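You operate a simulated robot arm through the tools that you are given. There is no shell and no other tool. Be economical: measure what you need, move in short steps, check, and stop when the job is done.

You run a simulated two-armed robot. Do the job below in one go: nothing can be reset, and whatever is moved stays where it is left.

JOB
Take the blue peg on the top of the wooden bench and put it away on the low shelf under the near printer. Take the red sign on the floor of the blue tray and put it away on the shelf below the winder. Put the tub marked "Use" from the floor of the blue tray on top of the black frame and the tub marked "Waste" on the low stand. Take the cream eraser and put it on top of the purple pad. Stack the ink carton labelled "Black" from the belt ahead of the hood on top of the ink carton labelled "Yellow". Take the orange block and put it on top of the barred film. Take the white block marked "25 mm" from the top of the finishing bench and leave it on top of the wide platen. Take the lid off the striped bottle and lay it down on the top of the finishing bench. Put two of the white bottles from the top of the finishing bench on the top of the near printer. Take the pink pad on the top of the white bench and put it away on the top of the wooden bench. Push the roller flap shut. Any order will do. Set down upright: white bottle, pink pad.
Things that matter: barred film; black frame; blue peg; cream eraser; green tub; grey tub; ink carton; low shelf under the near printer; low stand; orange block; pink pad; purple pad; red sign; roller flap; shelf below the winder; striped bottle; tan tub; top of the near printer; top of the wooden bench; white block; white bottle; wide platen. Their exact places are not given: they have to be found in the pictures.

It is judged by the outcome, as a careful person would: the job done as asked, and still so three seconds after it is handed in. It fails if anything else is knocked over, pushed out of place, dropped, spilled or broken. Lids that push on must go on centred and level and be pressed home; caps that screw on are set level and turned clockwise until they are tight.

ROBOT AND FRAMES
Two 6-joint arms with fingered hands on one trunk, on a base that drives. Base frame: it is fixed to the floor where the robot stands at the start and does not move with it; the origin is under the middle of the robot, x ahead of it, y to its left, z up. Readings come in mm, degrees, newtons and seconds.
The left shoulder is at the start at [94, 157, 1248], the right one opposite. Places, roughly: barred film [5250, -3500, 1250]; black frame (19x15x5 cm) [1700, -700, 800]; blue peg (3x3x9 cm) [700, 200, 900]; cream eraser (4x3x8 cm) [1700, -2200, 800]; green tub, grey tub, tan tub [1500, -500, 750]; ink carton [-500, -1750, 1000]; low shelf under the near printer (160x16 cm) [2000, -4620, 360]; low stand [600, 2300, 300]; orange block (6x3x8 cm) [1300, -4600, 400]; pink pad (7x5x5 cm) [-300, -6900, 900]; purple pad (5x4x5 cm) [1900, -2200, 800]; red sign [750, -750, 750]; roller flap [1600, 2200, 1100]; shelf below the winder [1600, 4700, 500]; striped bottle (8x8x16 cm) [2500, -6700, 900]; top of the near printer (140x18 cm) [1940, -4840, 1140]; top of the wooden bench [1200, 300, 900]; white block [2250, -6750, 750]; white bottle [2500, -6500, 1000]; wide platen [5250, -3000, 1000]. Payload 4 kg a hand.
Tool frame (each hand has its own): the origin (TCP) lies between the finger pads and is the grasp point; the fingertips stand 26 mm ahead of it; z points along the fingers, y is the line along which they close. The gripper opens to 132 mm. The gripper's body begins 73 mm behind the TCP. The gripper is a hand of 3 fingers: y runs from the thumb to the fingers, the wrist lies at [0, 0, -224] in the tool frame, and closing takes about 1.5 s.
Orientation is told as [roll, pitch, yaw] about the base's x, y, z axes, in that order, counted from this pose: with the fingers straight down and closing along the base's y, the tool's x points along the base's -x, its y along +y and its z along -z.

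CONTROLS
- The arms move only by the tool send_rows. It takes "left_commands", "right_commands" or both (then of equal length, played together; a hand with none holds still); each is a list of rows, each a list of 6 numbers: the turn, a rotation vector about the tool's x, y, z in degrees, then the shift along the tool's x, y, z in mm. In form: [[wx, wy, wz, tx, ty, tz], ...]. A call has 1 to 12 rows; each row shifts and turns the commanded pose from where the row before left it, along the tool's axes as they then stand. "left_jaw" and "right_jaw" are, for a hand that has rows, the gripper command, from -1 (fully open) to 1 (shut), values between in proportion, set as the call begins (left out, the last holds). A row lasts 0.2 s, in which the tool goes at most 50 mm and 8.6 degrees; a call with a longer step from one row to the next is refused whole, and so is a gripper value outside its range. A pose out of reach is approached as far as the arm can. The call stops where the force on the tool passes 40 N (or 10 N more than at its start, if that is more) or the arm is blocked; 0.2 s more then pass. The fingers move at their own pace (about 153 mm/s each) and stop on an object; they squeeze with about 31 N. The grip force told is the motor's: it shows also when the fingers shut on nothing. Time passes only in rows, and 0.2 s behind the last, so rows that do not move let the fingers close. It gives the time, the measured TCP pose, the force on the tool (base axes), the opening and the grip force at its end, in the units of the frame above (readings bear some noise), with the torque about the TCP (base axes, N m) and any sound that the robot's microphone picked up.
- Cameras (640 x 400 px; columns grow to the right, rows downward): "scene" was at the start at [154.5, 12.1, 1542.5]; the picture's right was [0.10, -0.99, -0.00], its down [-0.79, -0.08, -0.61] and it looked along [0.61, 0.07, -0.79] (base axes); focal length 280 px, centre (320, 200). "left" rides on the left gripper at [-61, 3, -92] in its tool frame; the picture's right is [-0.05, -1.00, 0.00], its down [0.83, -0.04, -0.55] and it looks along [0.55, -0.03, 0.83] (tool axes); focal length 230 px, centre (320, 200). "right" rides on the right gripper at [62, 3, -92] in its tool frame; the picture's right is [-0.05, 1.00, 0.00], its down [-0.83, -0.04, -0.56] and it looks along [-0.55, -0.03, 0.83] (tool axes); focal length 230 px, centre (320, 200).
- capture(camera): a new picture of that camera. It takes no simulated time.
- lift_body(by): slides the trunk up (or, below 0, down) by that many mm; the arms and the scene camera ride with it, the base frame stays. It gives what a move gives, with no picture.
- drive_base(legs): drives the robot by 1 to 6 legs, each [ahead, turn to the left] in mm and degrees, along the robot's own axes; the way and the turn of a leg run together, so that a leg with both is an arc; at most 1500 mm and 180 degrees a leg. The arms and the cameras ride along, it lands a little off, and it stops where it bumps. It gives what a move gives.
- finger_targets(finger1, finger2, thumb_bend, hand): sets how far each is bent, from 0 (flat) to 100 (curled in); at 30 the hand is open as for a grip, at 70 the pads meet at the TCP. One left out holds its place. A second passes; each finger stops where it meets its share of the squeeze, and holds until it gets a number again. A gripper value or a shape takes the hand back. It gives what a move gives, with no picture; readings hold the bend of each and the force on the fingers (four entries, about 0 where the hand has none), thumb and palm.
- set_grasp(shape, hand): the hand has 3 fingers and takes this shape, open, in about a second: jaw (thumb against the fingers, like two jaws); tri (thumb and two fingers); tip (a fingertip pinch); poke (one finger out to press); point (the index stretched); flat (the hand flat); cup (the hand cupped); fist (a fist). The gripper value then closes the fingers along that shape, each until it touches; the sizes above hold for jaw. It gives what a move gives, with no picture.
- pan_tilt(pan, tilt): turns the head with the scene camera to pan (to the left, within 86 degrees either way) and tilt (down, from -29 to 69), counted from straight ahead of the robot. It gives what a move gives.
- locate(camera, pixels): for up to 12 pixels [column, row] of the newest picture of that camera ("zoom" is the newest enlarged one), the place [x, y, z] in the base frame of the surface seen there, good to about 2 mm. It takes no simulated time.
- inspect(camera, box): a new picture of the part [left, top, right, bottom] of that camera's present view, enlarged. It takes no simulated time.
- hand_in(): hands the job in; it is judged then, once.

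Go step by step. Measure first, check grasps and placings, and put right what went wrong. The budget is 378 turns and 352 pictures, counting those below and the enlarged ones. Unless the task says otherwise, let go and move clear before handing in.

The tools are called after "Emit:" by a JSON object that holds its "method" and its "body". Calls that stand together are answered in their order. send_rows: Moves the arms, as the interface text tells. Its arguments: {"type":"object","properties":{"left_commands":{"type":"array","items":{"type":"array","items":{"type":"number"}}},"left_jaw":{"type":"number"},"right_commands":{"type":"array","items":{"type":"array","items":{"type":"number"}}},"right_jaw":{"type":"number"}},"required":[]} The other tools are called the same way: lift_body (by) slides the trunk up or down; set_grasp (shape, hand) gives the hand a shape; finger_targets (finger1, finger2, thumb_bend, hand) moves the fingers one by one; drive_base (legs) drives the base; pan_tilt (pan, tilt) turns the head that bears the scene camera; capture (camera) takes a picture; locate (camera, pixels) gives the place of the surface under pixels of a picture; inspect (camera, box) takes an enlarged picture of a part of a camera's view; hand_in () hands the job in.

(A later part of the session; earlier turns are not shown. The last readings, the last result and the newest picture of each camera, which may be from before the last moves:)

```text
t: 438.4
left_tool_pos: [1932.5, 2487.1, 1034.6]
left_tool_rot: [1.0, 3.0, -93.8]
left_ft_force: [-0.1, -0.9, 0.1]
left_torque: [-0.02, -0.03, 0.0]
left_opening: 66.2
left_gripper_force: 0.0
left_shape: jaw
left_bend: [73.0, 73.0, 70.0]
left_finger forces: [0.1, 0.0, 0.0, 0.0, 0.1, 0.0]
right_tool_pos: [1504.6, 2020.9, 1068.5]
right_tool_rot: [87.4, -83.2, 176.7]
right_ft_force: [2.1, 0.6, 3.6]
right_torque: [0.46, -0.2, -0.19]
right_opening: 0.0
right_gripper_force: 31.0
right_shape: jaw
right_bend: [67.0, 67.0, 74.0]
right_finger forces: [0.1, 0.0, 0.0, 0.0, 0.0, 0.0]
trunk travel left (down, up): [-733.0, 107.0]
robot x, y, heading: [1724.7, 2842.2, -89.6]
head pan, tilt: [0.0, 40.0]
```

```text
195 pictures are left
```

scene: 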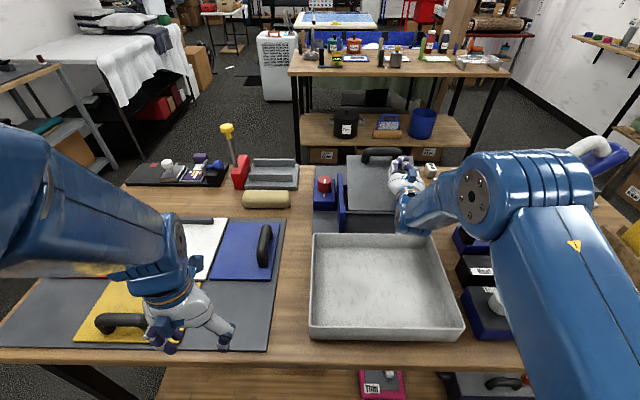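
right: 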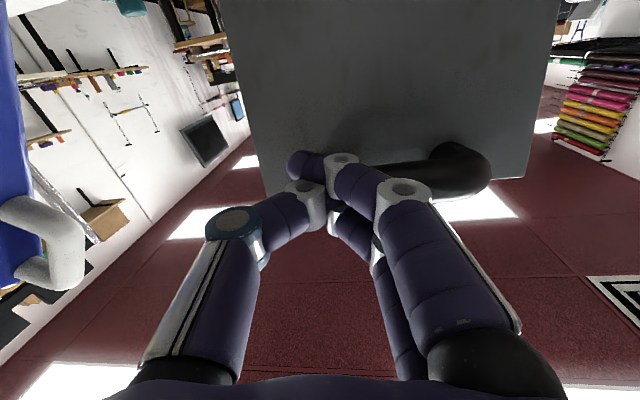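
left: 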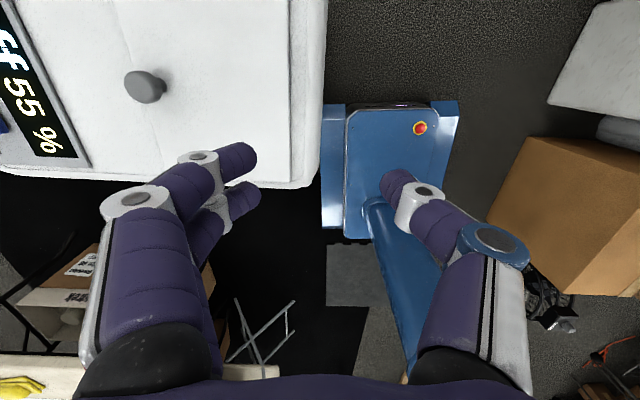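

Emit:
{"method": "send_rows", "body": {"right_commands": [[0, 0, 0, 12, 0, 5], [0, 0, 0, 12, 0, 5], [0, 0, 0, 12, 0, 0], [0, 0, 0, 10, 0, 0], [0, 0, 0, 8, 0, 0]]}}

Emit:
{"method": "inspect", "body": {"camera": "scene", "box": [290, 120, 490, 270]}}

```text
t: 438.9
left_tool_pos: [1933.2, 2518.6, 1022.4]
left_tool_rot: [0.9, 6.1, -93.7]
left_ft_force: [-0.1, -0.9, -0.4]
left_torque: [0.0, -0.02, -0.05]
left_opening: 66.2
left_gripper_force: 0.1
left_shape: jaw
left_bend: [73.0, 73.0, 70.0]
left_finger forces: [0.1, 0.1, 0.0, 0.0, 0.0, 0.0]
right_tool_pos: [1502.8, 2029.2, 1076.4]
right_tool_rot: [103.3, -82.7, 161.0]
right_ft_force: [0.0, 0.3, -0.7]
right_torque: [-0.04, -0.01, -0.04]
right_opening: 0.0
right_gripper_force: 30.9
right_shape: jaw
right_bend: [67.0, 67.0, 74.0]
right_finger forces: [0.0, 0.0, 0.0, 0.1, 0.1, 0.0]
trunk travel left (down, up): [-733.0, 107.0]
robot x, y, heading: [1724.4, 2842.1, -89.4]
head pan, tilt: [0.0, 40.0]
stopped in row 2 (right hand): the force on the tool passed its limit at 53 N (the readings are from after the stop); the commanded pose is now the measured one
```

```text
2.67 times, centred on (390, 195) of scene
```

zoom: 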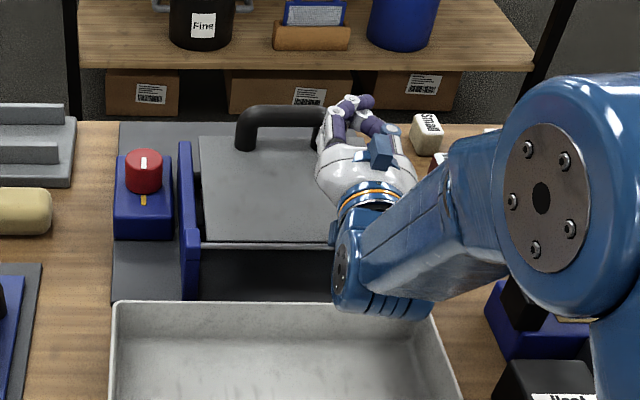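

Emit:
{"method": "locate", "body": {"camera": "zoom", "pixels": [[210, 235], [210, 145], [310, 235], [300, 160], [260, 110], [190, 180], [300, 200]]}}

```text
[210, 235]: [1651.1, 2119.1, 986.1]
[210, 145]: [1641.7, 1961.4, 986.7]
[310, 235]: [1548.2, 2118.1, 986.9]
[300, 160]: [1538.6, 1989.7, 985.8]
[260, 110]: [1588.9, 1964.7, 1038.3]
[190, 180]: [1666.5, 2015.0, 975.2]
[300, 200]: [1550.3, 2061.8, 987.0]
```

The flap lies level at z 986: shut. I withdraw the hand and turn it back down.

Emit:
{"method": "send_rows", "body": {"right_commands": [[0, 0, 0, -20, 0, -10], [0, 0, 0, -20, 0, -25], [0, 0, 0, 0, 0, -35], [0, 0, 0, 0, 0, -35], [0, 0, 0, 0, 0, -35], [0, 0, 0, 0, 0, -35], [0, 0, 0, 0, 0, -35], [0, 0, 0, 0, 0, -35]], "right_jaw": 0}}

Emit:
{"method": "send_rows", "body": {"right_commands": [[0, 8, 0, 0, 0, 0], [0, 8, 0, 0, 0, 0], [0, 8, 0, 0, 0, 0], [0, 8, 0, 0, 0, 0], [0, 8, 0, 0, 0, 0], [0, 8, 0, 0, 0, 0], [0, 8, 0, 0, 0, 0], [0, 8, 0, 0, 0, 0], [0, 8, 0, 0, 0, 0], [0, 8, 0, 0, 0, 0], [0, 6, 0, 0, 0, 0]]}}

Emit:
{"method": "capture", "body": {"camera": "scene"}}

```text
t: 440.9
left_tool_pos: [1935.4, 2547.1, 1013.5]
left_tool_rot: [0.6, 9.2, -93.6]
left_ft_force: [-0.9, 0.7, 0.5]
left_torque: [-0.04, -0.01, 0.01]
left_opening: 65.9
left_gripper_force: 0.0
left_shape: jaw
left_bend: [73.0, 73.0, 70.0]
left_finger forces: [0.1, 0.1, 0.0, 0.0, 0.1, 0.0]
right_tool_pos: [1486.1, 2296.8, 1103.4]
right_tool_rot: [89.1, -77.0, 169.6]
right_ft_force: [0.0, -0.4, 0.4]
right_torque: [0.01, -0.01, -0.02]
right_opening: 66.2
right_gripper_force: 0.1
right_shape: jaw
right_bend: [73.0, 73.0, 70.0]
right_finger forces: [0.0, 0.1, 0.1, 0.1, 0.1, 0.1]
trunk travel left (down, up): [-733.0, 107.0]
robot x, y, heading: [1723.1, 2844.3, -89.4]
head pan, tilt: [0.0, 40.0]
stopped in row 8 (right hand): the arm was blocked; the commanded pose is now the measured one
```

```text
t: 443.3
left_tool_pos: [1934.5, 2544.7, 1013.5]
left_tool_rot: [0.6, 9.1, -93.7]
left_ft_force: [0.3, 0.8, 0.0]
left_torque: [-0.01, 0.05, 0.0]
left_opening: 66.3
left_gripper_force: 0.0
left_shape: jaw
left_bend: [73.0, 73.0, 70.0]
left_finger forces: [0.1, 0.0, 0.1, 0.0, 0.0, 0.1]
right_tool_pos: [1501.3, 2291.1, 1111.6]
right_tool_rot: [12.6, -9.3, -100.8]
right_ft_force: [-0.9, 0.8, 0.3]
right_torque: [-0.02, -0.05, 0.01]
right_opening: 66.2
right_gripper_force: 0.1
right_shape: jaw
right_bend: [73.0, 73.0, 70.0]
right_finger forces: [0.0, 0.0, 0.0, 0.0, 0.1, 0.0]
right hand out of reach, approached as far as the arm can: row 7
trunk travel left (down, up): [-733.0, 107.0]
robot x, y, heading: [1722.6, 2845.1, -89.4]
head pan, tilt: [0.0, 40.0]
```

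```text
193 pictures are left
```

scene: 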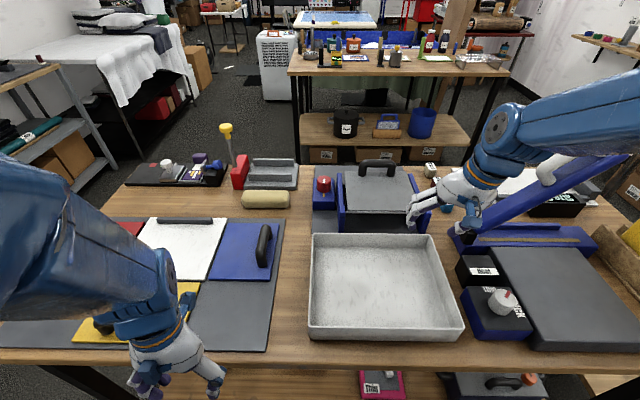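

Flap is shut. I bring both arms to the ~460 mm carry pose.

Emit:
{"method": "send_rows", "body": {"right_commands": [[4.2, 3.1, -3.6, 0, 0, -10], [4.2, 3.1, -3.6, 0, 0, 0], [4.2, 3.1, -3.6, 20, 0, 0], [0, 0, 0, 30, 0, 10], [0, 0, 0, 30, 0, 10]], "left_commands": [[0, -3, 0, -35, 0, 0], [0, -3, 0, -35, 0, 0], [0, -3, 0, -35, 0, 0], [0, 0, 0, -30, 0, 0], [0, 0, 0, -25, 0, 0]]}}

Emit:
{"method": "drive_base", "body": {"legs": [[-130, 0], [0, -45], [0, -45], [400, 0], [400, 0], [400, 0]]}}

```text
t: 444.5
left_tool_pos: [1922.9, 2373.1, 1027.5]
left_tool_rot: [1.0, -3.9, -93.7]
left_ft_force: [0.6, 0.7, -0.4]
left_torque: [0.01, 0.03, 0.02]
left_opening: 66.1
left_gripper_force: 0.1
left_shape: jaw
left_bend: [73.0, 73.0, 70.0]
left_finger forces: [0.0, 0.1, 0.0, 0.0, 0.0, 0.0]
right_tool_pos: [1499.9, 2373.4, 1099.1]
right_tool_rot: [-1.2, -1.2, -89.2]
right_ft_force: [0.1, -0.7, -1.0]
right_torque: [0.01, -0.02, 0.0]
right_opening: 66.2
right_gripper_force: 0.0
right_shape: jaw
right_bend: [73.0, 73.0, 70.0]
right_finger forces: [0.0, 0.0, 0.1, 0.1, 0.0, 0.1]
trunk travel left (down, up): [-733.0, 107.0]
robot x, y, heading: [1725.1, 2843.6, -89.5]
head pan, tilt: [0.0, 40.0]
```

```text
t: 450.1
left_tool_pos: [1290.3, 2753.4, 1045.4]
left_tool_rot: [1.2, -6.0, 178.7]
left_ft_force: [-0.3, -0.7, 0.1]
left_torque: [0.0, 0.03, -0.01]
left_opening: 65.8
left_gripper_force: 0.1
left_shape: jaw
left_bend: [73.0, 73.0, 70.0]
left_finger forces: [0.1, 0.0, 0.0, 0.1, 0.0, 0.1]
right_tool_pos: [1287.1, 3180.2, 1090.0]
right_tool_rot: [-1.1, 0.9, -176.9]
right_ft_force: [0.7, -0.5, 1.3]
right_torque: [-0.03, 0.01, 0.0]
right_opening: 65.7
right_gripper_force: 0.0
right_shape: jaw
right_bend: [73.0, 73.0, 70.0]
right_finger forces: [0.0, 0.1, 0.0, 0.0, 0.0, 0.0]
trunk travel left (down, up): [-733.0, 107.0]
robot x, y, heading: [1721.4, 2957.6, -177.2]
head pan, tilt: [0.0, 40.0]
stopped in leg 3: the robot was blocked; the commanded pose is now the measured one
```

Emit:
{"method": "send_rows", "body": {"right_commands": [[0, 0, 0, -10, 0, 25], [0, 0, 0, -10, 0, 20]], "left_commands": [[0, 3, 0, -15, 0, 0], [0, 3, 0, -15, 0, 0]]}}

Emit:
{"method": "drive_base", "body": {"legs": [[400, 0], [450, 0], [450, 0], [430, 0], [0, 44], [0, 43]]}}

Emit:
{"method": "drive_base", "body": {"legs": [[450, 0], [450, 0]]}}

```text
t: 450.6
left_tool_pos: [1259.4, 2754.9, 1046.2]
left_tool_rot: [1.3, 0.2, 178.8]
left_ft_force: [-0.5, 0.3, 0.2]
left_torque: [-0.01, -0.02, 0.02]
left_opening: 66.1
left_gripper_force: 0.1
left_shape: jaw
left_bend: [73.0, 73.0, 70.0]
left_finger forces: [0.1, 0.0, 0.1, 0.0, 0.1, 0.1]
right_tool_pos: [1254.4, 3179.5, 1069.2]
right_tool_rot: [-1.2, -3.3, -177.0]
right_ft_force: [-0.9, -0.4, 0.7]
right_torque: [0.0, -0.02, -0.02]
right_opening: 65.9
right_gripper_force: 0.1
right_shape: jaw
right_bend: [73.0, 73.0, 70.0]
right_finger forces: [0.1, 0.0, 0.0, 0.0, 0.1, 0.0]
trunk travel left (down, up): [-733.0, 107.0]
robot x, y, heading: [1723.0, 2960.3, -176.9]
head pan, tilt: [0.0, 40.0]
```

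```text
t: 464.3
left_tool_pos: [142.6, 2405.1, 1047.2]
left_tool_rot: [1.2, 0.1, -96.7]
left_ft_force: [-0.1, 0.4, -0.6]
left_torque: [-0.04, -0.01, 0.02]
left_opening: 66.0
left_gripper_force: 0.1
left_shape: jaw
left_bend: [73.0, 73.0, 70.0]
left_finger forces: [0.1, 0.0, 0.0, 0.1, 0.0, 0.1]
right_tool_pos: [-282.6, 2440.1, 1070.6]
right_tool_rot: [-1.2, -3.4, -92.3]
right_ft_force: [0.5, -1.4, 0.3]
right_torque: [0.06, -0.01, 0.01]
right_opening: 65.8
right_gripper_force: 0.1
right_shape: jaw
right_bend: [73.0, 73.0, 70.0]
right_finger forces: [0.1, 0.0, 0.0, 0.1, 0.0, 0.0]
trunk travel left (down, up): [-733.0, 107.0]
robot x, y, heading: [-33.0, 2884.9, -92.6]
head pan, tilt: [0.0, 40.0]
```

```text
t: 469.3
left_tool_pos: [106.2, 1532.4, 1055.5]
left_tool_rot: [1.4, -1.1, -96.6]
left_ft_force: [-0.1, -0.5, 0.0]
left_torque: [0.01, -0.04, -0.02]
left_opening: 66.3
left_gripper_force: 0.0
left_shape: jaw
left_bend: [73.0, 73.0, 70.0]
left_finger forces: [0.1, 0.1, 0.0, 0.0, 0.0, 0.0]
right_tool_pos: [-319.1, 1569.4, 1077.9]
right_tool_rot: [-1.2, -4.4, -92.3]
right_ft_force: [-0.6, -0.3, 0.2]
right_torque: [-0.01, -0.02, 0.02]
right_opening: 66.0
right_gripper_force: 0.1
right_shape: jaw
right_bend: [73.0, 73.0, 70.0]
right_finger forces: [0.1, 0.0, 0.0, 0.0, 0.0, 0.0]
trunk travel left (down, up): [-733.0, 107.0]
robot x, y, heading: [-64.9, 1994.9, -92.6]
head pan, tilt: [0.0, 40.0]
```

Emit:
{"method": "drive_base", "body": {"legs": [[0, 3], [480, 0], [480, 0], [480, 0], [480, 0], [480, 0]]}}

Emit:
{"method": "drive_base", "body": {"legs": [[100, 0], [0, 32], [470, 0], [0, 30], [0, 28]]}}

Emit:
{"method": "pan_tilt", "body": {"pan": 15, "tilt": 50}}

Emit:
{"method": "capture", "body": {"camera": "scene"}}

```text
t: 482.3
left_tool_pos: [110.7, -833.2, 1062.3]
left_tool_rot: [1.4, -2.1, -94.4]
left_ft_force: [-0.3, 0.2, -0.2]
left_torque: [0.01, -0.01, 0.0]
left_opening: 65.9
left_gripper_force: 0.0
left_shape: jaw
left_bend: [73.0, 73.0, 70.0]
left_finger forces: [0.1, 0.1, 0.0, 0.0, 0.0, 0.0]
right_tool_pos: [-318.2, -814.7, 1070.6]
right_tool_rot: [-1.2, -3.0, -90.2]
right_ft_force: [-0.3, 0.0, -0.6]
right_torque: [-0.01, 0.02, 0.01]
right_opening: 66.1
right_gripper_force: 0.1
right_shape: jaw
right_bend: [73.0, 73.0, 70.0]
right_finger forces: [0.1, 0.0, 0.0, 0.0, 0.0, 0.0]
trunk travel left (down, up): [-733.0, 107.0]
robot x, y, heading: [-77.4, -398.5, -90.5]
head pan, tilt: [0.0, 40.0]
```

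```text
t: 490.6
left_tool_pos: [573.0, -700.0, 1064.6]
left_tool_rot: [1.5, -2.3, -3.9]
left_ft_force: [0.4, 0.2, -0.4]
left_torque: [-0.01, 0.0, -0.03]
left_opening: 66.1
left_gripper_force: 0.0
left_shape: jaw
left_bend: [73.0, 73.0, 70.0]
left_finger forces: [0.0, 0.0, 0.0, 0.1, 0.0, 0.1]
right_tool_pos: [561.1, -1128.3, 1059.8]
right_tool_rot: [-1.1, -1.3, 0.0]
right_ft_force: [0.2, -0.6, -0.2]
right_torque: [0.02, 0.04, 0.01]
right_opening: 65.8
right_gripper_force: 0.1
right_shape: jaw
right_bend: [73.0, 73.0, 70.0]
right_finger forces: [0.0, 0.0, 0.1, 0.0, 0.0, 0.0]
trunk travel left (down, up): [-733.0, 107.0]
robot x, y, heading: [155.8, -895.9, -0.2]
head pan, tilt: [0.0, 40.0]
```

```text
t: 491.4
left_tool_pos: [545.4, -696.3, 1047.6]
left_tool_rot: [1.1, 0.9, -3.9]
left_ft_force: [1.3, 0.3, -0.4]
left_torque: [-0.01, -0.01, -0.01]
left_opening: 66.0
left_gripper_force: 0.1
left_shape: jaw
left_bend: [73.0, 73.0, 70.0]
left_finger forces: [0.1, 0.1, 0.0, 0.0, 0.0, 0.0]
right_tool_pos: [531.9, -1127.1, 1046.2]
right_tool_rot: [-1.3, 2.0, 0.0]
right_ft_force: [-0.3, 0.3, 0.5]
right_torque: [0.02, 0.0, 0.0]
right_opening: 65.9
right_gripper_force: 0.1
right_shape: jaw
right_bend: [73.0, 73.0, 70.0]
right_finger forces: [0.0, 0.0, 0.0, 0.0, 0.0, 0.0]
trunk travel left (down, up): [-733.0, 107.0]
robot x, y, heading: [159.1, -898.1, 0.2]
head pan, tilt: [15.0, 50.0]
```

```text
192 pictures are left
```

scene: 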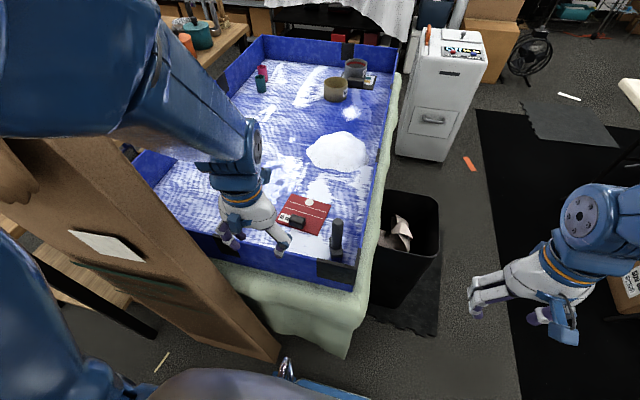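

Emit:
{"method": "inspect", "body": {"camera": "scene", "box": [230, 160, 390, 290]}}

Emit:
{"method": "locate", "body": {"camera": "zoom", "pixels": [[240, 140], [400, 170], [350, 300], [195, 250], [225, 230], [290, 245], [245, 222], [310, 170], [420, 300], [420, 245], [340, 200], [300, 258]]}}

```text
3.08 times, centred on (310, 225) of scene
```

zoom: 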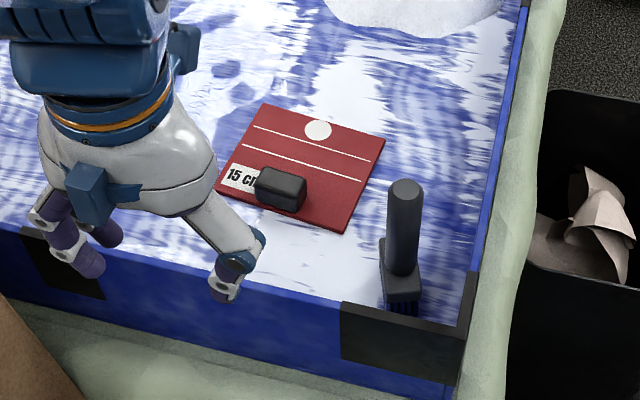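

```text
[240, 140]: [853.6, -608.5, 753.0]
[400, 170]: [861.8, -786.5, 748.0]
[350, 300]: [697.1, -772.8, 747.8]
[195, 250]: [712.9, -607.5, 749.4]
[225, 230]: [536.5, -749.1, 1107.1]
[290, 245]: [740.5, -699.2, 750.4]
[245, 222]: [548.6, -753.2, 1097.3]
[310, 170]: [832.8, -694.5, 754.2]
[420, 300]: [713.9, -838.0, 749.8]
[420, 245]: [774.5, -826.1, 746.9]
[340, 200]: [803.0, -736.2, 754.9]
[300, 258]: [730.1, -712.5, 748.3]
```

Emit:
{"method": "locate", "body": {"camera": "zoom", "pixels": [[268, 110], [380, 142], [342, 226], [222, 192], [262, 175], [300, 182], [295, 205], [280, 178], [265, 195], [305, 190]]}}

Emit:
{"method": "capture", "body": {"camera": "left"}}

```text
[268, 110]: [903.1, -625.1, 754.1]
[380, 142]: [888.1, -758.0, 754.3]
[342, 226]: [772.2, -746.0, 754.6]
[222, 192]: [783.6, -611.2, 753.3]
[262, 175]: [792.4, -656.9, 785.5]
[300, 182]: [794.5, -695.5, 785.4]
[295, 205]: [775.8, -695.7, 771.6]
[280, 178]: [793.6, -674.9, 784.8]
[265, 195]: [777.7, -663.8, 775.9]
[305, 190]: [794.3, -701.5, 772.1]
```

```text
190 pictures are left
```

left: 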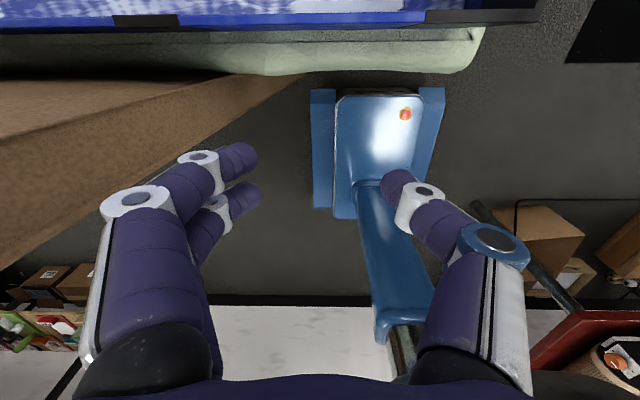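

The sign's black knob is at ≈(790,-678), top 785. I drive 60 mm ahead and move the left hand over it.

Emit:
{"method": "drive_base", "body": {"legs": [[60, 0]]}}

Emit:
{"method": "send_rows", "body": {"left_commands": [[0, 0, 1.2, -30, 3, 10], [0, 0, 1.2, -30, 3, 10], [0, 0, 0, -30, 3, 25], [0, 0, 0, -30, 3, 25], [0, 0, 0, -30, 3, 25], [0, 0, 0, -30, 3, 25]], "left_jaw": -0.4}}

Emit:
{"method": "capture", "body": {"camera": "left"}}

```text
t: 492.3
left_tool_pos: [594.2, -697.2, 1056.9]
left_tool_rot: [1.3, -0.1, -4.0]
left_ft_force: [0.7, 1.2, -0.2]
left_torque: [0.0, 0.0, 0.0]
left_opening: 65.9
left_gripper_force: 0.1
left_shape: jaw
left_bend: [73.0, 73.0, 70.0]
left_finger forces: [0.1, 0.1, 0.0, 0.1, 0.1, 0.0]
right_tool_pos: [579.7, -1127.5, 1051.3]
right_tool_rot: [-1.3, 1.0, 0.0]
right_ft_force: [-0.1, 0.0, -0.2]
right_torque: [0.02, 0.01, 0.03]
right_opening: 65.9
right_gripper_force: 0.0
right_shape: jaw
right_bend: [73.0, 73.0, 70.0]
right_finger forces: [0.1, 0.0, 0.0, 0.0, 0.0, 0.0]
trunk travel left (down, up): [-733.0, 107.0]
robot x, y, heading: [221.9, -899.1, -0.4]
head pan, tilt: [15.0, 50.0]
```

```text
t: 493.7
left_tool_pos: [773.1, -694.2, 937.6]
left_tool_rot: [1.3, -0.4, -6.3]
left_ft_force: [0.4, 0.2, 0.5]
left_torque: [-0.02, 0.05, 0.02]
left_opening: 91.8
left_gripper_force: 0.1
left_shape: jaw
left_bend: [68.0, 68.0, 64.0]
left_finger forces: [0.0, 0.1, 0.0, 0.0, 0.0, 0.1]
right_tool_pos: [564.5, -1127.4, 1033.3]
right_tool_rot: [-1.3, 4.9, 0.0]
right_ft_force: [-0.3, -0.3, 0.0]
right_torque: [-0.01, 0.0, -0.01]
right_opening: 66.3
right_gripper_force: 0.1
right_shape: jaw
right_bend: [73.0, 73.0, 70.0]
right_finger forces: [0.1, 0.1, 0.1, 0.1, 0.1, 0.0]
trunk travel left (down, up): [-733.0, 107.0]
robot x, y, heading: [219.7, -896.4, -0.2]
head pan, tilt: [15.0, 50.0]
```

```text
189 pictures are left
```

left: 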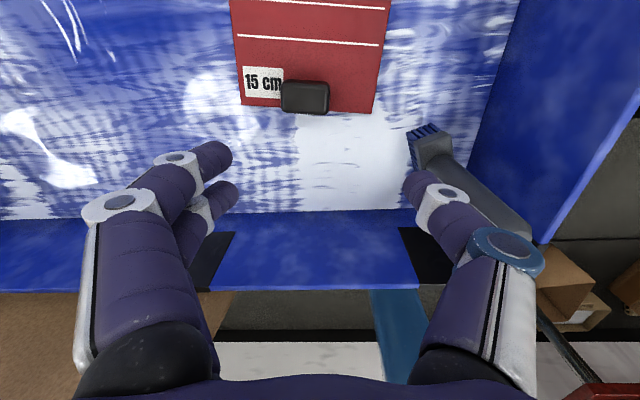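

Emit:
{"method": "locate", "body": {"camera": "left", "pixels": [[305, 97], [284, 96], [326, 98], [305, 86], [305, 110], [240, 100], [376, 108]]}}

```text
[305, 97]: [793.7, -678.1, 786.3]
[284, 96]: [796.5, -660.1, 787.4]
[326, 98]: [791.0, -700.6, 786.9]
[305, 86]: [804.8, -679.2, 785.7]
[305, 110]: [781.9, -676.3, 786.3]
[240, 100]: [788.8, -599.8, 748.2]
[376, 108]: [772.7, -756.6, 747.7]
```

Emit:
{"method": "send_rows", "body": {"left_commands": [[1.3, 0.4, 0, -18, 17, 10], [0, 0, 0, 0, 0, 30], [0, 0, 0, 0, 0, 30], [0, 0, 0, 0, 0, 30], [0, 0, 0, 0, 0, 25], [0, 0, 0, 0, 0, 15]]}}

Emit:
{"method": "capture", "body": {"camera": "left"}}

```text
t: 495.1
left_tool_pos: [790.0, -680.5, 799.5]
left_tool_rot: [0.0, 0.0, -6.3]
left_ft_force: [0.1, -0.2, 0.0]
left_torque: [-0.03, 0.02, 0.0]
left_opening: 91.9
left_gripper_force: 0.1
left_shape: jaw
left_bend: [68.0, 68.0, 64.0]
left_finger forces: [0.0, 0.0, 0.0, 0.0, 0.1, 0.0]
right_tool_pos: [564.9, -1128.4, 1034.0]
right_tool_rot: [-1.4, 4.9, 0.1]
right_ft_force: [-0.1, -0.3, 0.5]
right_torque: [-0.02, 0.02, 0.01]
right_opening: 66.1
right_gripper_force: 0.1
right_shape: jaw
right_bend: [73.0, 73.0, 70.0]
right_finger forces: [0.0, 0.1, 0.0, 0.1, 0.1, 0.0]
trunk travel left (down, up): [-733.0, 107.0]
robot x, y, heading: [218.6, -897.2, -0.1]
head pan, tilt: [15.0, 50.0]
```

```text
188 pictures are left
```

left: 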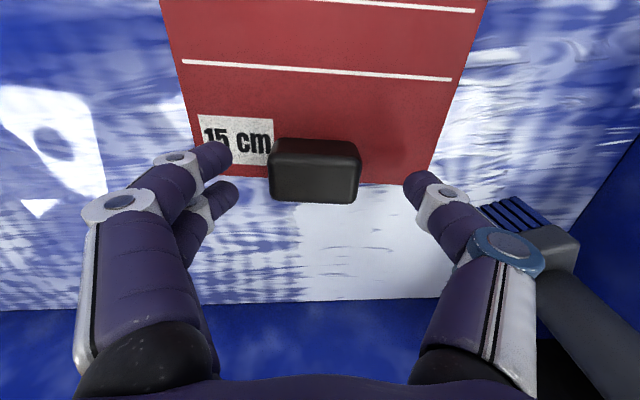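

Emit:
{"method": "send_rows", "body": {"left_commands": [[0, 0, 0, -3, 0, 7], [0, 0, 0, 0, 0, 6], [0, 0, 0, 0, 0, 0]]}}

Emit:
{"method": "send_rows", "body": {"left_commands": [[0, 0, 0, 0, 0, 0], [0, 0, 0, 0, 0, 0], [0, 0, 0, 0, 0, 0], [0, 0, 0, 0, 0, 0], [0, 0, 0, 0, 0, 0]], "left_jaw": 1}}

Emit:
{"method": "send_rows", "body": {"left_commands": [[0, 0, 0, 0, 0, -10], [0, 0, 0, 0, 0, -20], [0, 0, 0, 0, 0, -30], [0, 0, 0, 0, 0, 0]]}}

Emit:
{"method": "capture", "body": {"camera": "left"}}

```text
t: 495.9
left_tool_pos: [794.4, -680.7, 786.3]
left_tool_rot: [0.0, 0.0, -6.4]
left_ft_force: [0.0, -0.1, -0.1]
left_torque: [0.0, 0.0, -0.01]
left_opening: 91.8
left_gripper_force: 0.2
left_shape: jaw
left_bend: [68.0, 68.0, 64.0]
left_finger forces: [0.1, 0.1, 0.0, 0.0, 0.0, 0.1]
right_tool_pos: [563.6, -1127.8, 1034.1]
right_tool_rot: [-1.2, 4.9, 0.1]
right_ft_force: [0.3, 0.2, 0.3]
right_torque: [-0.01, 0.0, -0.02]
right_opening: 66.1
right_gripper_force: 0.0
right_shape: jaw
right_bend: [73.0, 73.0, 70.0]
right_finger forces: [0.0, 0.1, 0.0, 0.1, 0.0, 0.0]
trunk travel left (down, up): [-733.0, 107.0]
robot x, y, heading: [217.1, -899.3, -0.4]
head pan, tilt: [15.0, 50.0]
```

```text
t: 497.1
left_tool_pos: [793.2, -679.5, 787.4]
left_tool_rot: [-0.1, 0.1, -6.3]
left_ft_force: [0.4, -0.4, 0.7]
left_torque: [0.0, -0.04, -0.02]
left_opening: 43.5
left_gripper_force: 31.1
left_shape: jaw
left_bend: [74.0, 74.0, 70.0]
left_finger forces: [14.1, 14.2, 0.0, 0.1, 28.2, 0.0]
right_tool_pos: [565.0, -1127.5, 1032.9]
right_tool_rot: [-1.2, 4.9, -0.1]
right_ft_force: [0.1, -0.3, 0.3]
right_torque: [-0.01, 0.03, 0.03]
right_opening: 66.0
right_gripper_force: 0.1
right_shape: jaw
right_bend: [73.0, 73.0, 70.0]
right_finger forces: [0.0, 0.0, 0.0, 0.0, 0.0, 0.0]
trunk travel left (down, up): [-733.0, 107.0]
robot x, y, heading: [222.1, -896.5, -0.1]
head pan, tilt: [15.0, 50.0]
```

```text
t: 498.1
left_tool_pos: [793.0, -677.8, 846.2]
left_tool_rot: [0.0, 0.1, -6.2]
left_ft_force: [-0.1, 0.4, -1.6]
left_torque: [-0.02, 0.06, 0.02]
left_opening: 43.5
left_gripper_force: 30.7
left_shape: jaw
left_bend: [73.0, 74.0, 70.0]
left_finger forces: [14.0, 14.2, 0.0, 0.0, 28.2, 0.0]
right_tool_pos: [565.1, -1127.3, 1034.0]
right_tool_rot: [-1.4, 4.9, 0.0]
right_ft_force: [-0.1, 1.0, 0.1]
right_torque: [0.01, 0.03, 0.01]
right_opening: 66.1
right_gripper_force: 0.0
right_shape: jaw
right_bend: [73.0, 73.0, 70.0]
right_finger forces: [0.0, 0.0, 0.0, 0.1, 0.0, 0.0]
trunk travel left (down, up): [-733.0, 107.0]
robot x, y, heading: [222.1, -896.2, 0.2]
head pan, tilt: [15.0, 50.0]
```

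```text
187 pictures are left
```

left: 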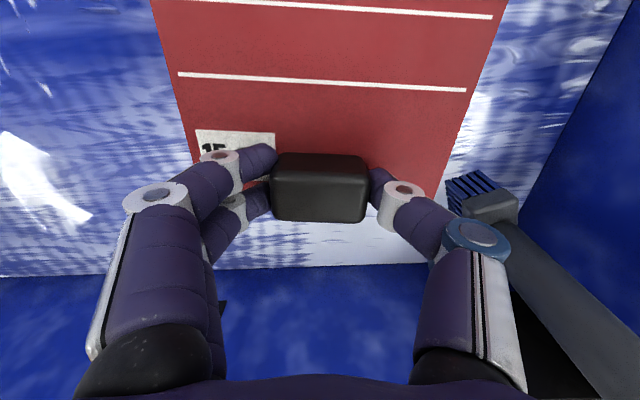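

The sign is held. I lift it clear, retract, ready the right arm, and drive north.

Emit:
{"method": "send_rows", "body": {"left_commands": [[0, 0, 0, 0, 0, -35], [0, 0, 0, 0, 0, -40], [0, 0, 0, 0, 0, -40], [0, 0, 0, 0, 0, -40], [0, 0, 0, 30, 0, -10], [0, 0, 0, 30, 0, 0], [0, 0, 0, 30, 0, 0]], "right_commands": [[0, -2.4, 0, -25, 0, 0], [0, -2.4, 0, -30, 0, 0], [0, 0, 0, -30, 0, 0], [0, 0, 0, -30, 0, 0], [0, 0, 0, 0, 0, 0], [0, 0, 0, 0, 0, 0], [0, 0, 0, 0, 0, 0]]}}

Emit:
{"method": "drive_base", "body": {"legs": [[-270, 0], [0, 45], [0, 45], [450, 0], [450, 0], [450, 0]]}}

Emit:
{"method": "capture", "body": {"camera": "scene"}}

```text
t: 499.7
left_tool_pos: [702.3, -669.1, 1012.2]
left_tool_rot: [0.0, 0.0, -6.4]
left_ft_force: [0.3, -0.5, -0.7]
left_torque: [0.02, 0.02, 0.02]
left_opening: 43.4
left_gripper_force: 31.2
left_shape: jaw
left_bend: [73.0, 74.0, 70.0]
left_finger forces: [14.0, 14.2, 0.1, 0.0, 28.1, 0.1]
right_tool_pos: [689.5, -1128.6, 1057.6]
right_tool_rot: [-1.3, -4.1, 0.1]
right_ft_force: [0.0, 0.0, 0.0]
right_torque: [0.01, -0.02, -0.03]
right_opening: 66.0
right_gripper_force: 0.1
right_shape: jaw
right_bend: [73.0, 73.0, 70.0]
right_finger forces: [0.0, 0.1, 0.0, 0.0, 0.0, 0.0]
trunk travel left (down, up): [-733.0, 107.0]
robot x, y, heading: [222.2, -896.6, -0.3]
head pan, tilt: [15.0, 50.0]
```

```text
t: 513.0
left_tool_pos: [-316.8, 929.5, 1011.4]
left_tool_rot: [0.0, 0.0, 85.3]
left_ft_force: [0.2, 1.0, -1.1]
left_torque: [-0.05, -0.01, 0.0]
left_opening: 37.3
left_gripper_force: 31.6
left_shape: jaw
left_bend: [72.0, 77.0, 71.0]
left_finger forces: [20.1, 7.2, 0.0, 0.0, 22.6, 0.0]
right_tool_pos: [142.0, 927.5, 1057.8]
right_tool_rot: [-1.4, -4.1, 91.7]
right_ft_force: [-0.2, -0.7, 0.1]
right_torque: [-0.01, -0.02, 0.02]
right_opening: 66.0
right_gripper_force: 0.1
right_shape: jaw
right_bend: [73.0, 73.0, 70.0]
right_finger forces: [0.1, 0.0, 0.0, 0.1, 0.1, 0.1]
trunk travel left (down, up): [-733.0, 107.0]
robot x, y, heading: [-76.9, 449.6, 91.4]
head pan, tilt: [15.0, 50.0]
```

```text
186 pictures are left
```

scene: 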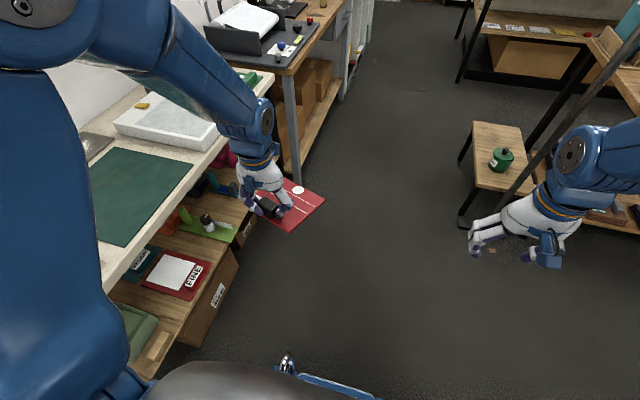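

The grip opening changed; I check the sign.

Emit:
{"method": "capture", "body": {"camera": "left"}}

Emit:
{"method": "inspect", "body": {"camera": "scene", "box": [180, 120, 360, 250]}}

Emit:
{"method": "locate", "body": {"camera": "scene", "pixels": [[298, 170], [230, 140], [210, 165], [300, 205], [325, 198], [288, 230]]}}

```text
185 pictures are left
```

left: 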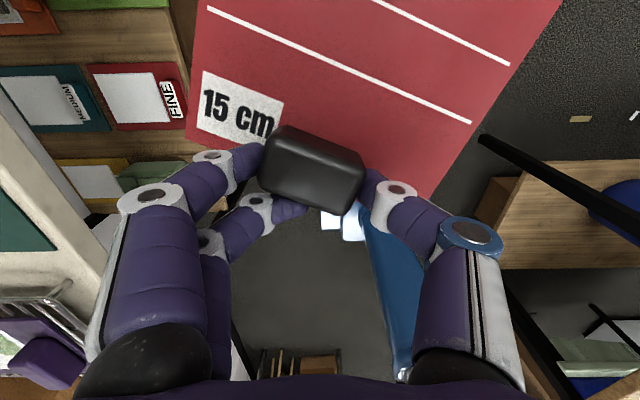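

```text
3.08 times, centred on (270, 185) of scene
```

zoom: 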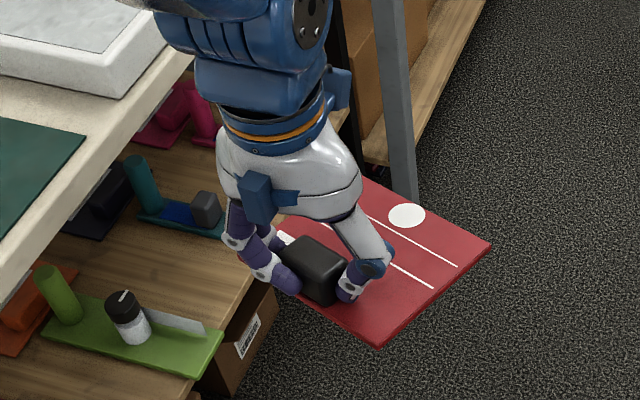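

```text
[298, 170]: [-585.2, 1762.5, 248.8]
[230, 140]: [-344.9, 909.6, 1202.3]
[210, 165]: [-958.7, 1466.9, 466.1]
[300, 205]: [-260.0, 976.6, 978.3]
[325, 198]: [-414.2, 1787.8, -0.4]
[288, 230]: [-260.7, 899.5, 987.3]
```

The sign only rotated ~20° in the grip. I steer slightly east and go on gently.

Emit:
{"method": "drive_base", "body": {"legs": [[0, -5], [400, 0], [400, 0], [400, 0], [400, 0], [400, 0]]}}

Emit:
{"method": "drive_base", "body": {"legs": [[0, 6], [400, 0], [400, 0], [400, 0], [400, 0], [400, 0]]}}

Emit:
{"method": "capture", "body": {"camera": "scene"}}

Emit:
{"method": "pan_tilt", "body": {"pan": -45, "tilt": 25}}

Emit:
{"method": "capture", "body": {"camera": "scene"}}

```text
t: 524.4
left_tool_pos: [-128.6, 2918.5, 1019.7]
left_tool_rot: [0.0, -1.0, 80.0]
left_ft_force: [-0.3, -0.5, -1.6]
left_torque: [-0.04, 0.03, 0.04]
left_opening: 37.3
left_gripper_force: 30.6
left_shape: jaw
left_bend: [72.0, 77.0, 71.0]
left_finger forces: [20.3, 7.8, 0.0, 0.0, 22.6, 0.0]
right_tool_pos: [326.9, 2874.7, 1064.5]
right_tool_rot: [-1.3, -5.2, 86.5]
right_ft_force: [-0.6, -0.1, -0.3]
right_torque: [0.0, -0.03, -0.01]
right_opening: 65.9
right_gripper_force: 0.1
right_shape: jaw
right_bend: [73.0, 73.0, 70.0]
right_finger forces: [0.0, 0.0, 0.1, 0.0, 0.1, 0.1]
trunk travel left (down, up): [-733.0, 107.0]
robot x, y, heading: [66.2, 2441.7, 86.2]
head pan, tilt: [15.0, 50.0]
```

```text
t: 535.8
left_tool_pos: [-247.2, 4878.8, 1028.2]
left_tool_rot: [0.2, -2.0, 86.1]
left_ft_force: [0.0, 0.3, -1.4]
left_torque: [-0.03, 0.01, -0.02]
left_opening: 37.1
left_gripper_force: 31.4
left_shape: jaw
left_bend: [72.0, 77.0, 71.0]
left_finger forces: [20.4, 7.6, 0.1, 0.0, 22.5, 0.1]
right_tool_pos: [212.1, 4882.2, 1072.3]
right_tool_rot: [-1.3, -6.1, 92.5]
right_ft_force: [0.3, 0.6, 0.3]
right_torque: [0.0, 0.02, 0.02]
right_opening: 66.2
right_gripper_force: 0.0
right_shape: jaw
right_bend: [73.0, 73.0, 70.0]
right_finger forces: [0.0, 0.1, 0.0, 0.1, 0.1, 0.0]
trunk travel left (down, up): [-733.0, 107.0]
robot x, y, heading: [0.9, 4440.4, 92.1]
head pan, tilt: [15.0, 50.0]
```

```text
183 pictures are left
```

scene: 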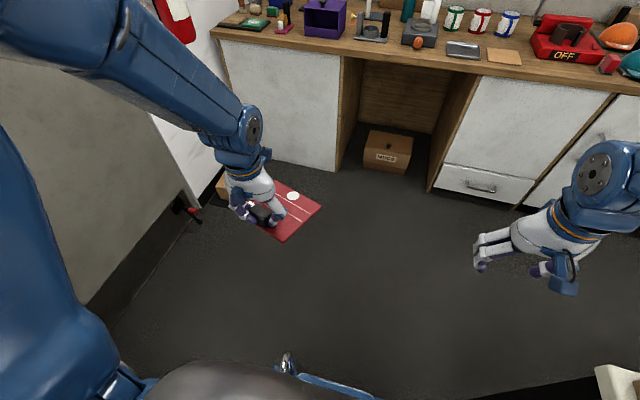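

```text
t: 537.1
left_tool_pos: [-246.2, 4860.8, 1034.3]
left_tool_rot: [0.2, -3.0, 86.0]
left_ft_force: [0.6, 0.6, -1.8]
left_torque: [-0.05, 0.01, 0.0]
left_opening: 37.2
left_gripper_force: 31.4
left_shape: jaw
left_bend: [72.0, 77.0, 71.0]
left_finger forces: [20.3, 7.6, 0.0, 0.1, 22.6, 0.0]
right_tool_pos: [212.3, 4855.4, 1058.0]
right_tool_rot: [-1.3, -3.3, 92.5]
right_ft_force: [-0.4, 0.7, -0.9]
right_torque: [0.02, 0.03, 0.04]
right_opening: 66.1
right_gripper_force: 0.0
right_shape: jaw
right_bend: [73.0, 73.0, 70.0]
right_finger forces: [0.0, 0.0, 0.0, 0.0, 0.0, 0.1]
trunk travel left (down, up): [-733.0, 107.0]
robot x, y, heading: [-2.5, 4440.6, 92.2]
head pan, tilt: [-45.0, 25.0]
```

```text
182 pictures are left
```

scene: 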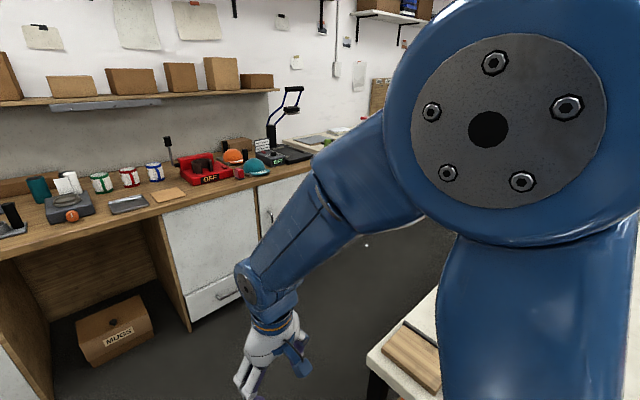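

Emit:
{"method": "locate", "body": {"camera": "scene", "pixels": [[200, 280], [100, 350], [260, 220], [375, 360], [365, 245], [410, 270], [420, 330], [290, 155]]}}

Emit:
{"method": "drive_base", "body": {"legs": [[300, 0], [300, 0]]}}

Emit:
{"method": "pan_tilt", "body": {"pan": -80, "tilt": 30}}

Emit:
{"method": "capture", "body": {"camera": "scene"}}

```text
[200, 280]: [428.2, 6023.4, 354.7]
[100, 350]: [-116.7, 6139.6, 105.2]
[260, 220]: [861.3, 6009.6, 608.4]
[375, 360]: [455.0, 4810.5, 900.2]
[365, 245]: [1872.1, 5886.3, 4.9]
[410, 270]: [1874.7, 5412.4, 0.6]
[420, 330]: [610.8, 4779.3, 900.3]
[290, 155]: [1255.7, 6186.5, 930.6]
```

```text
t: 540.8
left_tool_pos: [-270.6, 5466.5, 1037.0]
left_tool_rot: [0.3, -3.3, 86.1]
left_ft_force: [0.9, -0.3, -0.4]
left_torque: [-0.01, 0.01, 0.02]
left_opening: 37.0
left_gripper_force: 31.4
left_shape: jaw
left_bend: [72.0, 77.0, 71.0]
left_finger forces: [20.4, 7.4, 0.1, 0.0, 22.5, 0.1]
right_tool_pos: [188.1, 5460.1, 1058.8]
right_tool_rot: [-1.3, -3.5, 92.5]
right_ft_force: [-0.7, -0.9, 0.1]
right_torque: [0.01, 0.02, -0.01]
right_opening: 66.2
right_gripper_force: 0.0
right_shape: jaw
right_bend: [73.0, 73.0, 70.0]
right_finger forces: [0.0, 0.0, 0.1, 0.0, 0.1, 0.0]
trunk travel left (down, up): [-733.0, 107.0]
robot x, y, heading: [-26.1, 5049.7, 92.3]
head pan, tilt: [-45.0, 25.0]
```

```text
t: 541.8
left_tool_pos: [-270.3, 5451.9, 1042.2]
left_tool_rot: [0.4, -4.0, 86.0]
left_ft_force: [-1.2, 0.8, -0.9]
left_torque: [-0.02, 0.02, -0.01]
left_opening: 36.9
left_gripper_force: 30.8
left_shape: jaw
left_bend: [72.0, 77.0, 71.0]
left_finger forces: [20.2, 7.4, 0.0, 0.1, 22.5, 0.0]
right_tool_pos: [190.0, 5434.1, 1041.9]
right_tool_rot: [-1.2, 0.0, 92.5]
right_ft_force: [0.6, 0.0, 0.1]
right_torque: [-0.03, 0.0, -0.01]
right_opening: 66.2
right_gripper_force: 0.0
right_shape: jaw
right_bend: [73.0, 73.0, 70.0]
right_finger forces: [0.0, 0.1, 0.0, 0.1, 0.0, 0.0]
trunk travel left (down, up): [-733.0, 107.0]
robot x, y, heading: [-24.3, 5050.5, 92.3]
head pan, tilt: [-80.0, 30.0]
```

```text
181 pictures are left
```

scene: 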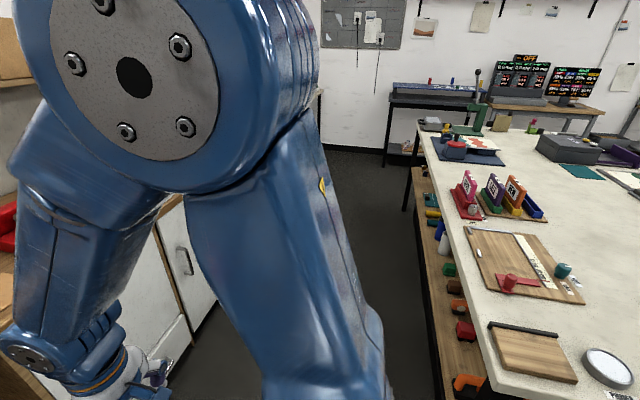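

The white table has a shelf below on its north side. I go along the north aisle to x≈1550.

Emit:
{"method": "drive_base", "body": {"legs": [[270, 0], [0, -30], [0, -30], [0, -32]]}}

Emit:
{"method": "drive_base", "body": {"legs": [[380, 0], [380, 0], [380, 0], [380, 0]]}}

Emit:
{"method": "capture", "body": {"camera": "scene"}}

```text
t: 548.5
left_tool_pos: [315.7, 5569.9, 1026.1]
left_tool_rot: [0.1, -0.3, -3.8]
left_ft_force: [-0.1, 0.6, -2.4]
left_torque: [-0.01, 0.05, -0.02]
left_opening: 37.3
left_gripper_force: 31.5
left_shape: jaw
left_bend: [72.0, 77.0, 71.0]
left_finger forces: [20.6, 8.4, 0.0, 0.0, 22.5, 0.0]
right_tool_pos: [317.0, 5112.1, 1025.8]
right_tool_rot: [-1.3, 3.2, 2.7]
right_ft_force: [0.7, -0.6, -1.4]
right_torque: [0.03, 0.01, -0.03]
right_opening: 65.7
right_gripper_force: 0.1
right_shape: jaw
right_bend: [73.0, 73.0, 70.0]
right_finger forces: [0.1, 0.0, 0.0, 0.0, 0.0, 0.0]
trunk travel left (down, up): [-733.0, 107.0]
robot x, y, heading: [-36.2, 5333.5, 2.1]
head pan, tilt: [-80.0, 30.0]
stopped in leg 4: the robot was blocked; the commanded pose is now the measured one
```

```text
t: 556.9
left_tool_pos: [1833.7, 5618.1, 1027.0]
left_tool_rot: [0.1, -0.7, -4.0]
left_ft_force: [-0.2, -0.6, -1.3]
left_torque: [-0.01, 0.02, 0.04]
left_opening: 37.0
left_gripper_force: 31.1
left_shape: jaw
left_bend: [72.0, 77.0, 71.0]
left_finger forces: [20.9, 8.7, 0.0, 0.1, 22.2, 0.0]
right_tool_pos: [1833.7, 5160.0, 1026.8]
right_tool_rot: [-1.3, 3.0, 2.5]
right_ft_force: [0.9, 0.1, -0.4]
right_torque: [-0.02, 0.02, 0.0]
right_opening: 65.9
right_gripper_force: 0.1
right_shape: jaw
right_bend: [73.0, 73.0, 70.0]
right_finger forces: [0.0, 0.0, 0.0, 0.0, 0.1, 0.1]
trunk travel left (down, up): [-733.0, 107.0]
robot x, y, heading: [1484.2, 5384.9, 2.1]
head pan, tilt: [-80.0, 30.0]
```

```text
180 pictures are left
```

scene: 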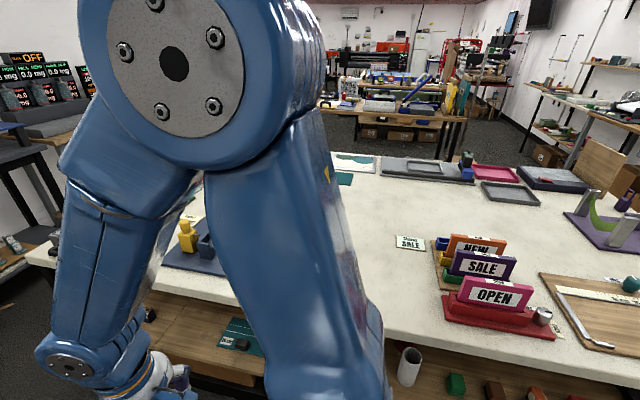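

Emit:
{"method": "send_rows", "body": {"left_commands": [[0, 0, 0, -30, 0, 0], [0, 0, 0, -30, 0, 0], [0, 0, 0, -30, 0, 0]], "right_commands": [[0, -1.5, 0, -35, 0, 0], [0, -1.5, 0, -35, 0, 0], [0, 0, 0, -30, 0, 0]]}}

Emit:
{"method": "drive_base", "body": {"legs": [[0, -30], [0, -31], [0, -31]]}}

Emit:
{"method": "pan_tilt", "body": {"pan": 0, "tilt": 45}}

Emit:
{"method": "capture", "body": {"camera": "scene"}}

```text
t: 557.7
left_tool_pos: [1911.5, 5612.3, 1033.8]
left_tool_rot: [0.3, -1.5, -4.0]
left_ft_force: [0.5, 0.3, -1.2]
left_torque: [0.0, 0.05, -0.01]
left_opening: 37.2
left_gripper_force: 31.1
left_shape: jaw
left_bend: [72.0, 77.0, 71.0]
left_finger forces: [21.0, 8.0, 0.0, 0.1, 22.0, 0.0]
right_tool_pos: [1921.1, 5164.3, 1029.6]
right_tool_rot: [-1.2, -0.9, 2.6]
right_ft_force: [0.6, -0.9, -0.7]
right_torque: [0.02, 0.01, -0.04]
right_opening: 66.1
right_gripper_force: 0.1
right_shape: jaw
right_bend: [73.0, 73.0, 70.0]
right_finger forces: [0.0, 0.1, 0.1, 0.0, 0.1, 0.0]
trunk travel left (down, up): [-733.0, 107.0]
robot x, y, heading: [1481.4, 5381.8, 2.2]
head pan, tilt: [-80.0, 30.0]
```

```text
t: 562.9
left_tool_pos: [1699.7, 4951.8, 1035.4]
left_tool_rot: [0.2, -1.6, -95.5]
left_ft_force: [-0.3, -0.1, -1.5]
left_torque: [0.0, 0.0, -0.04]
left_opening: 36.9
left_gripper_force: 30.7
left_shape: jaw
left_bend: [72.0, 77.0, 72.0]
left_finger forces: [20.2, 5.2, 0.0, 0.1, 21.4, 0.1]
right_tool_pos: [1253.3, 4954.5, 1030.2]
right_tool_rot: [-1.3, -1.0, -89.0]
right_ft_force: [-0.9, -0.5, 0.1]
right_torque: [0.0, 0.01, 0.0]
right_opening: 66.0
right_gripper_force: 0.0
right_shape: jaw
right_bend: [73.0, 73.0, 70.0]
right_finger forces: [0.1, 0.0, 0.0, 0.0, 0.0, 0.0]
trunk travel left (down, up): [-733.0, 107.0]
robot x, y, heading: [1496.4, 5384.6, -89.4]
head pan, tilt: [-80.0, 30.0]
```

```text
t: 564.5
left_tool_pos: [1700.9, 4970.1, 1041.8]
left_tool_rot: [0.4, -2.6, -95.4]
left_ft_force: [0.3, -0.2, -0.9]
left_torque: [0.05, 0.02, 0.01]
left_opening: 36.5
left_gripper_force: 30.5
left_shape: jaw
left_bend: [72.0, 77.0, 71.0]
left_finger forces: [20.6, 6.0, 0.0, 0.0, 22.2, 0.0]
right_tool_pos: [1252.9, 4972.7, 1036.8]
right_tool_rot: [-1.3, -2.1, -88.9]
right_ft_force: [0.0, 0.3, -0.2]
right_torque: [-0.02, 0.01, 0.02]
right_opening: 66.0
right_gripper_force: 0.0
right_shape: jaw
right_bend: [73.0, 73.0, 70.0]
right_finger forces: [0.1, 0.0, 0.0, 0.0, 0.1, 0.1]
trunk travel left (down, up): [-733.0, 107.0]
robot x, y, heading: [1493.3, 5384.3, -89.4]
head pan, tilt: [0.0, 45.0]
```

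```text
179 pictures are left
```

scene: 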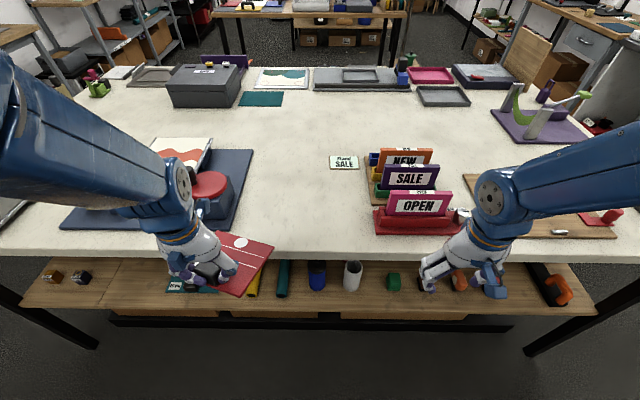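

Emit:
{"method": "locate", "body": {"camera": "scene", "pixels": [[120, 300], [120, 265], [55, 270], [85, 275], [175, 285], [30, 300], [150, 280], [300, 305], [350, 290], [240, 250], [120, 320], [350, 245]]}}

Emit:
{"method": "lift_body", "body": {"by": -250}}

Emit:
{"method": "capture", "body": {"camera": "scene"}}

```text
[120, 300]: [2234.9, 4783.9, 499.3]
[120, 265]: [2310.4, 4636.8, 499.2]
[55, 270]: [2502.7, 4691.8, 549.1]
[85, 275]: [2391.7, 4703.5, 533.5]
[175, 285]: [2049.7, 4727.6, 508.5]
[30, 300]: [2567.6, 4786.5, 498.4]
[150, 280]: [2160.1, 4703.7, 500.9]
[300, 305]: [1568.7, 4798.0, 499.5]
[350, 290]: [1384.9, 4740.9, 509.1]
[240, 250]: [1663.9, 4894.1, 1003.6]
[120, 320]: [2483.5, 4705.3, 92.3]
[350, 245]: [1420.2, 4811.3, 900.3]
```

```text
t: 567.0
left_tool_pos: [1699.5, 4969.0, 792.5]
left_tool_rot: [0.4, -2.6, -95.5]
left_ft_force: [0.7, -0.4, -1.6]
left_torque: [0.03, -0.01, 0.01]
left_opening: 36.4
left_gripper_force: 30.6
left_shape: jaw
left_bend: [72.0, 77.0, 71.0]
left_finger forces: [20.6, 6.0, 0.0, 0.1, 22.2, 0.0]
right_tool_pos: [1252.2, 4972.0, 786.9]
right_tool_rot: [-1.3, -2.0, -88.8]
right_ft_force: [0.4, 0.5, 0.3]
right_torque: [-0.01, 0.01, 0.0]
right_opening: 66.0
right_gripper_force: 0.1
right_shape: jaw
right_bend: [73.0, 73.0, 70.0]
right_finger forces: [0.0, 0.0, 0.1, 0.0, 0.1, 0.1]
trunk travel left (down, up): [-483.0, 357.0]
robot x, y, heading: [1494.3, 5382.1, -89.5]
head pan, tilt: [0.0, 45.0]
```

```text
178 pictures are left
```

scene: 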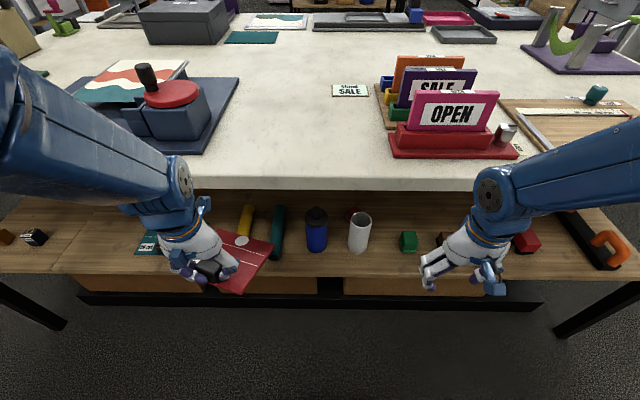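

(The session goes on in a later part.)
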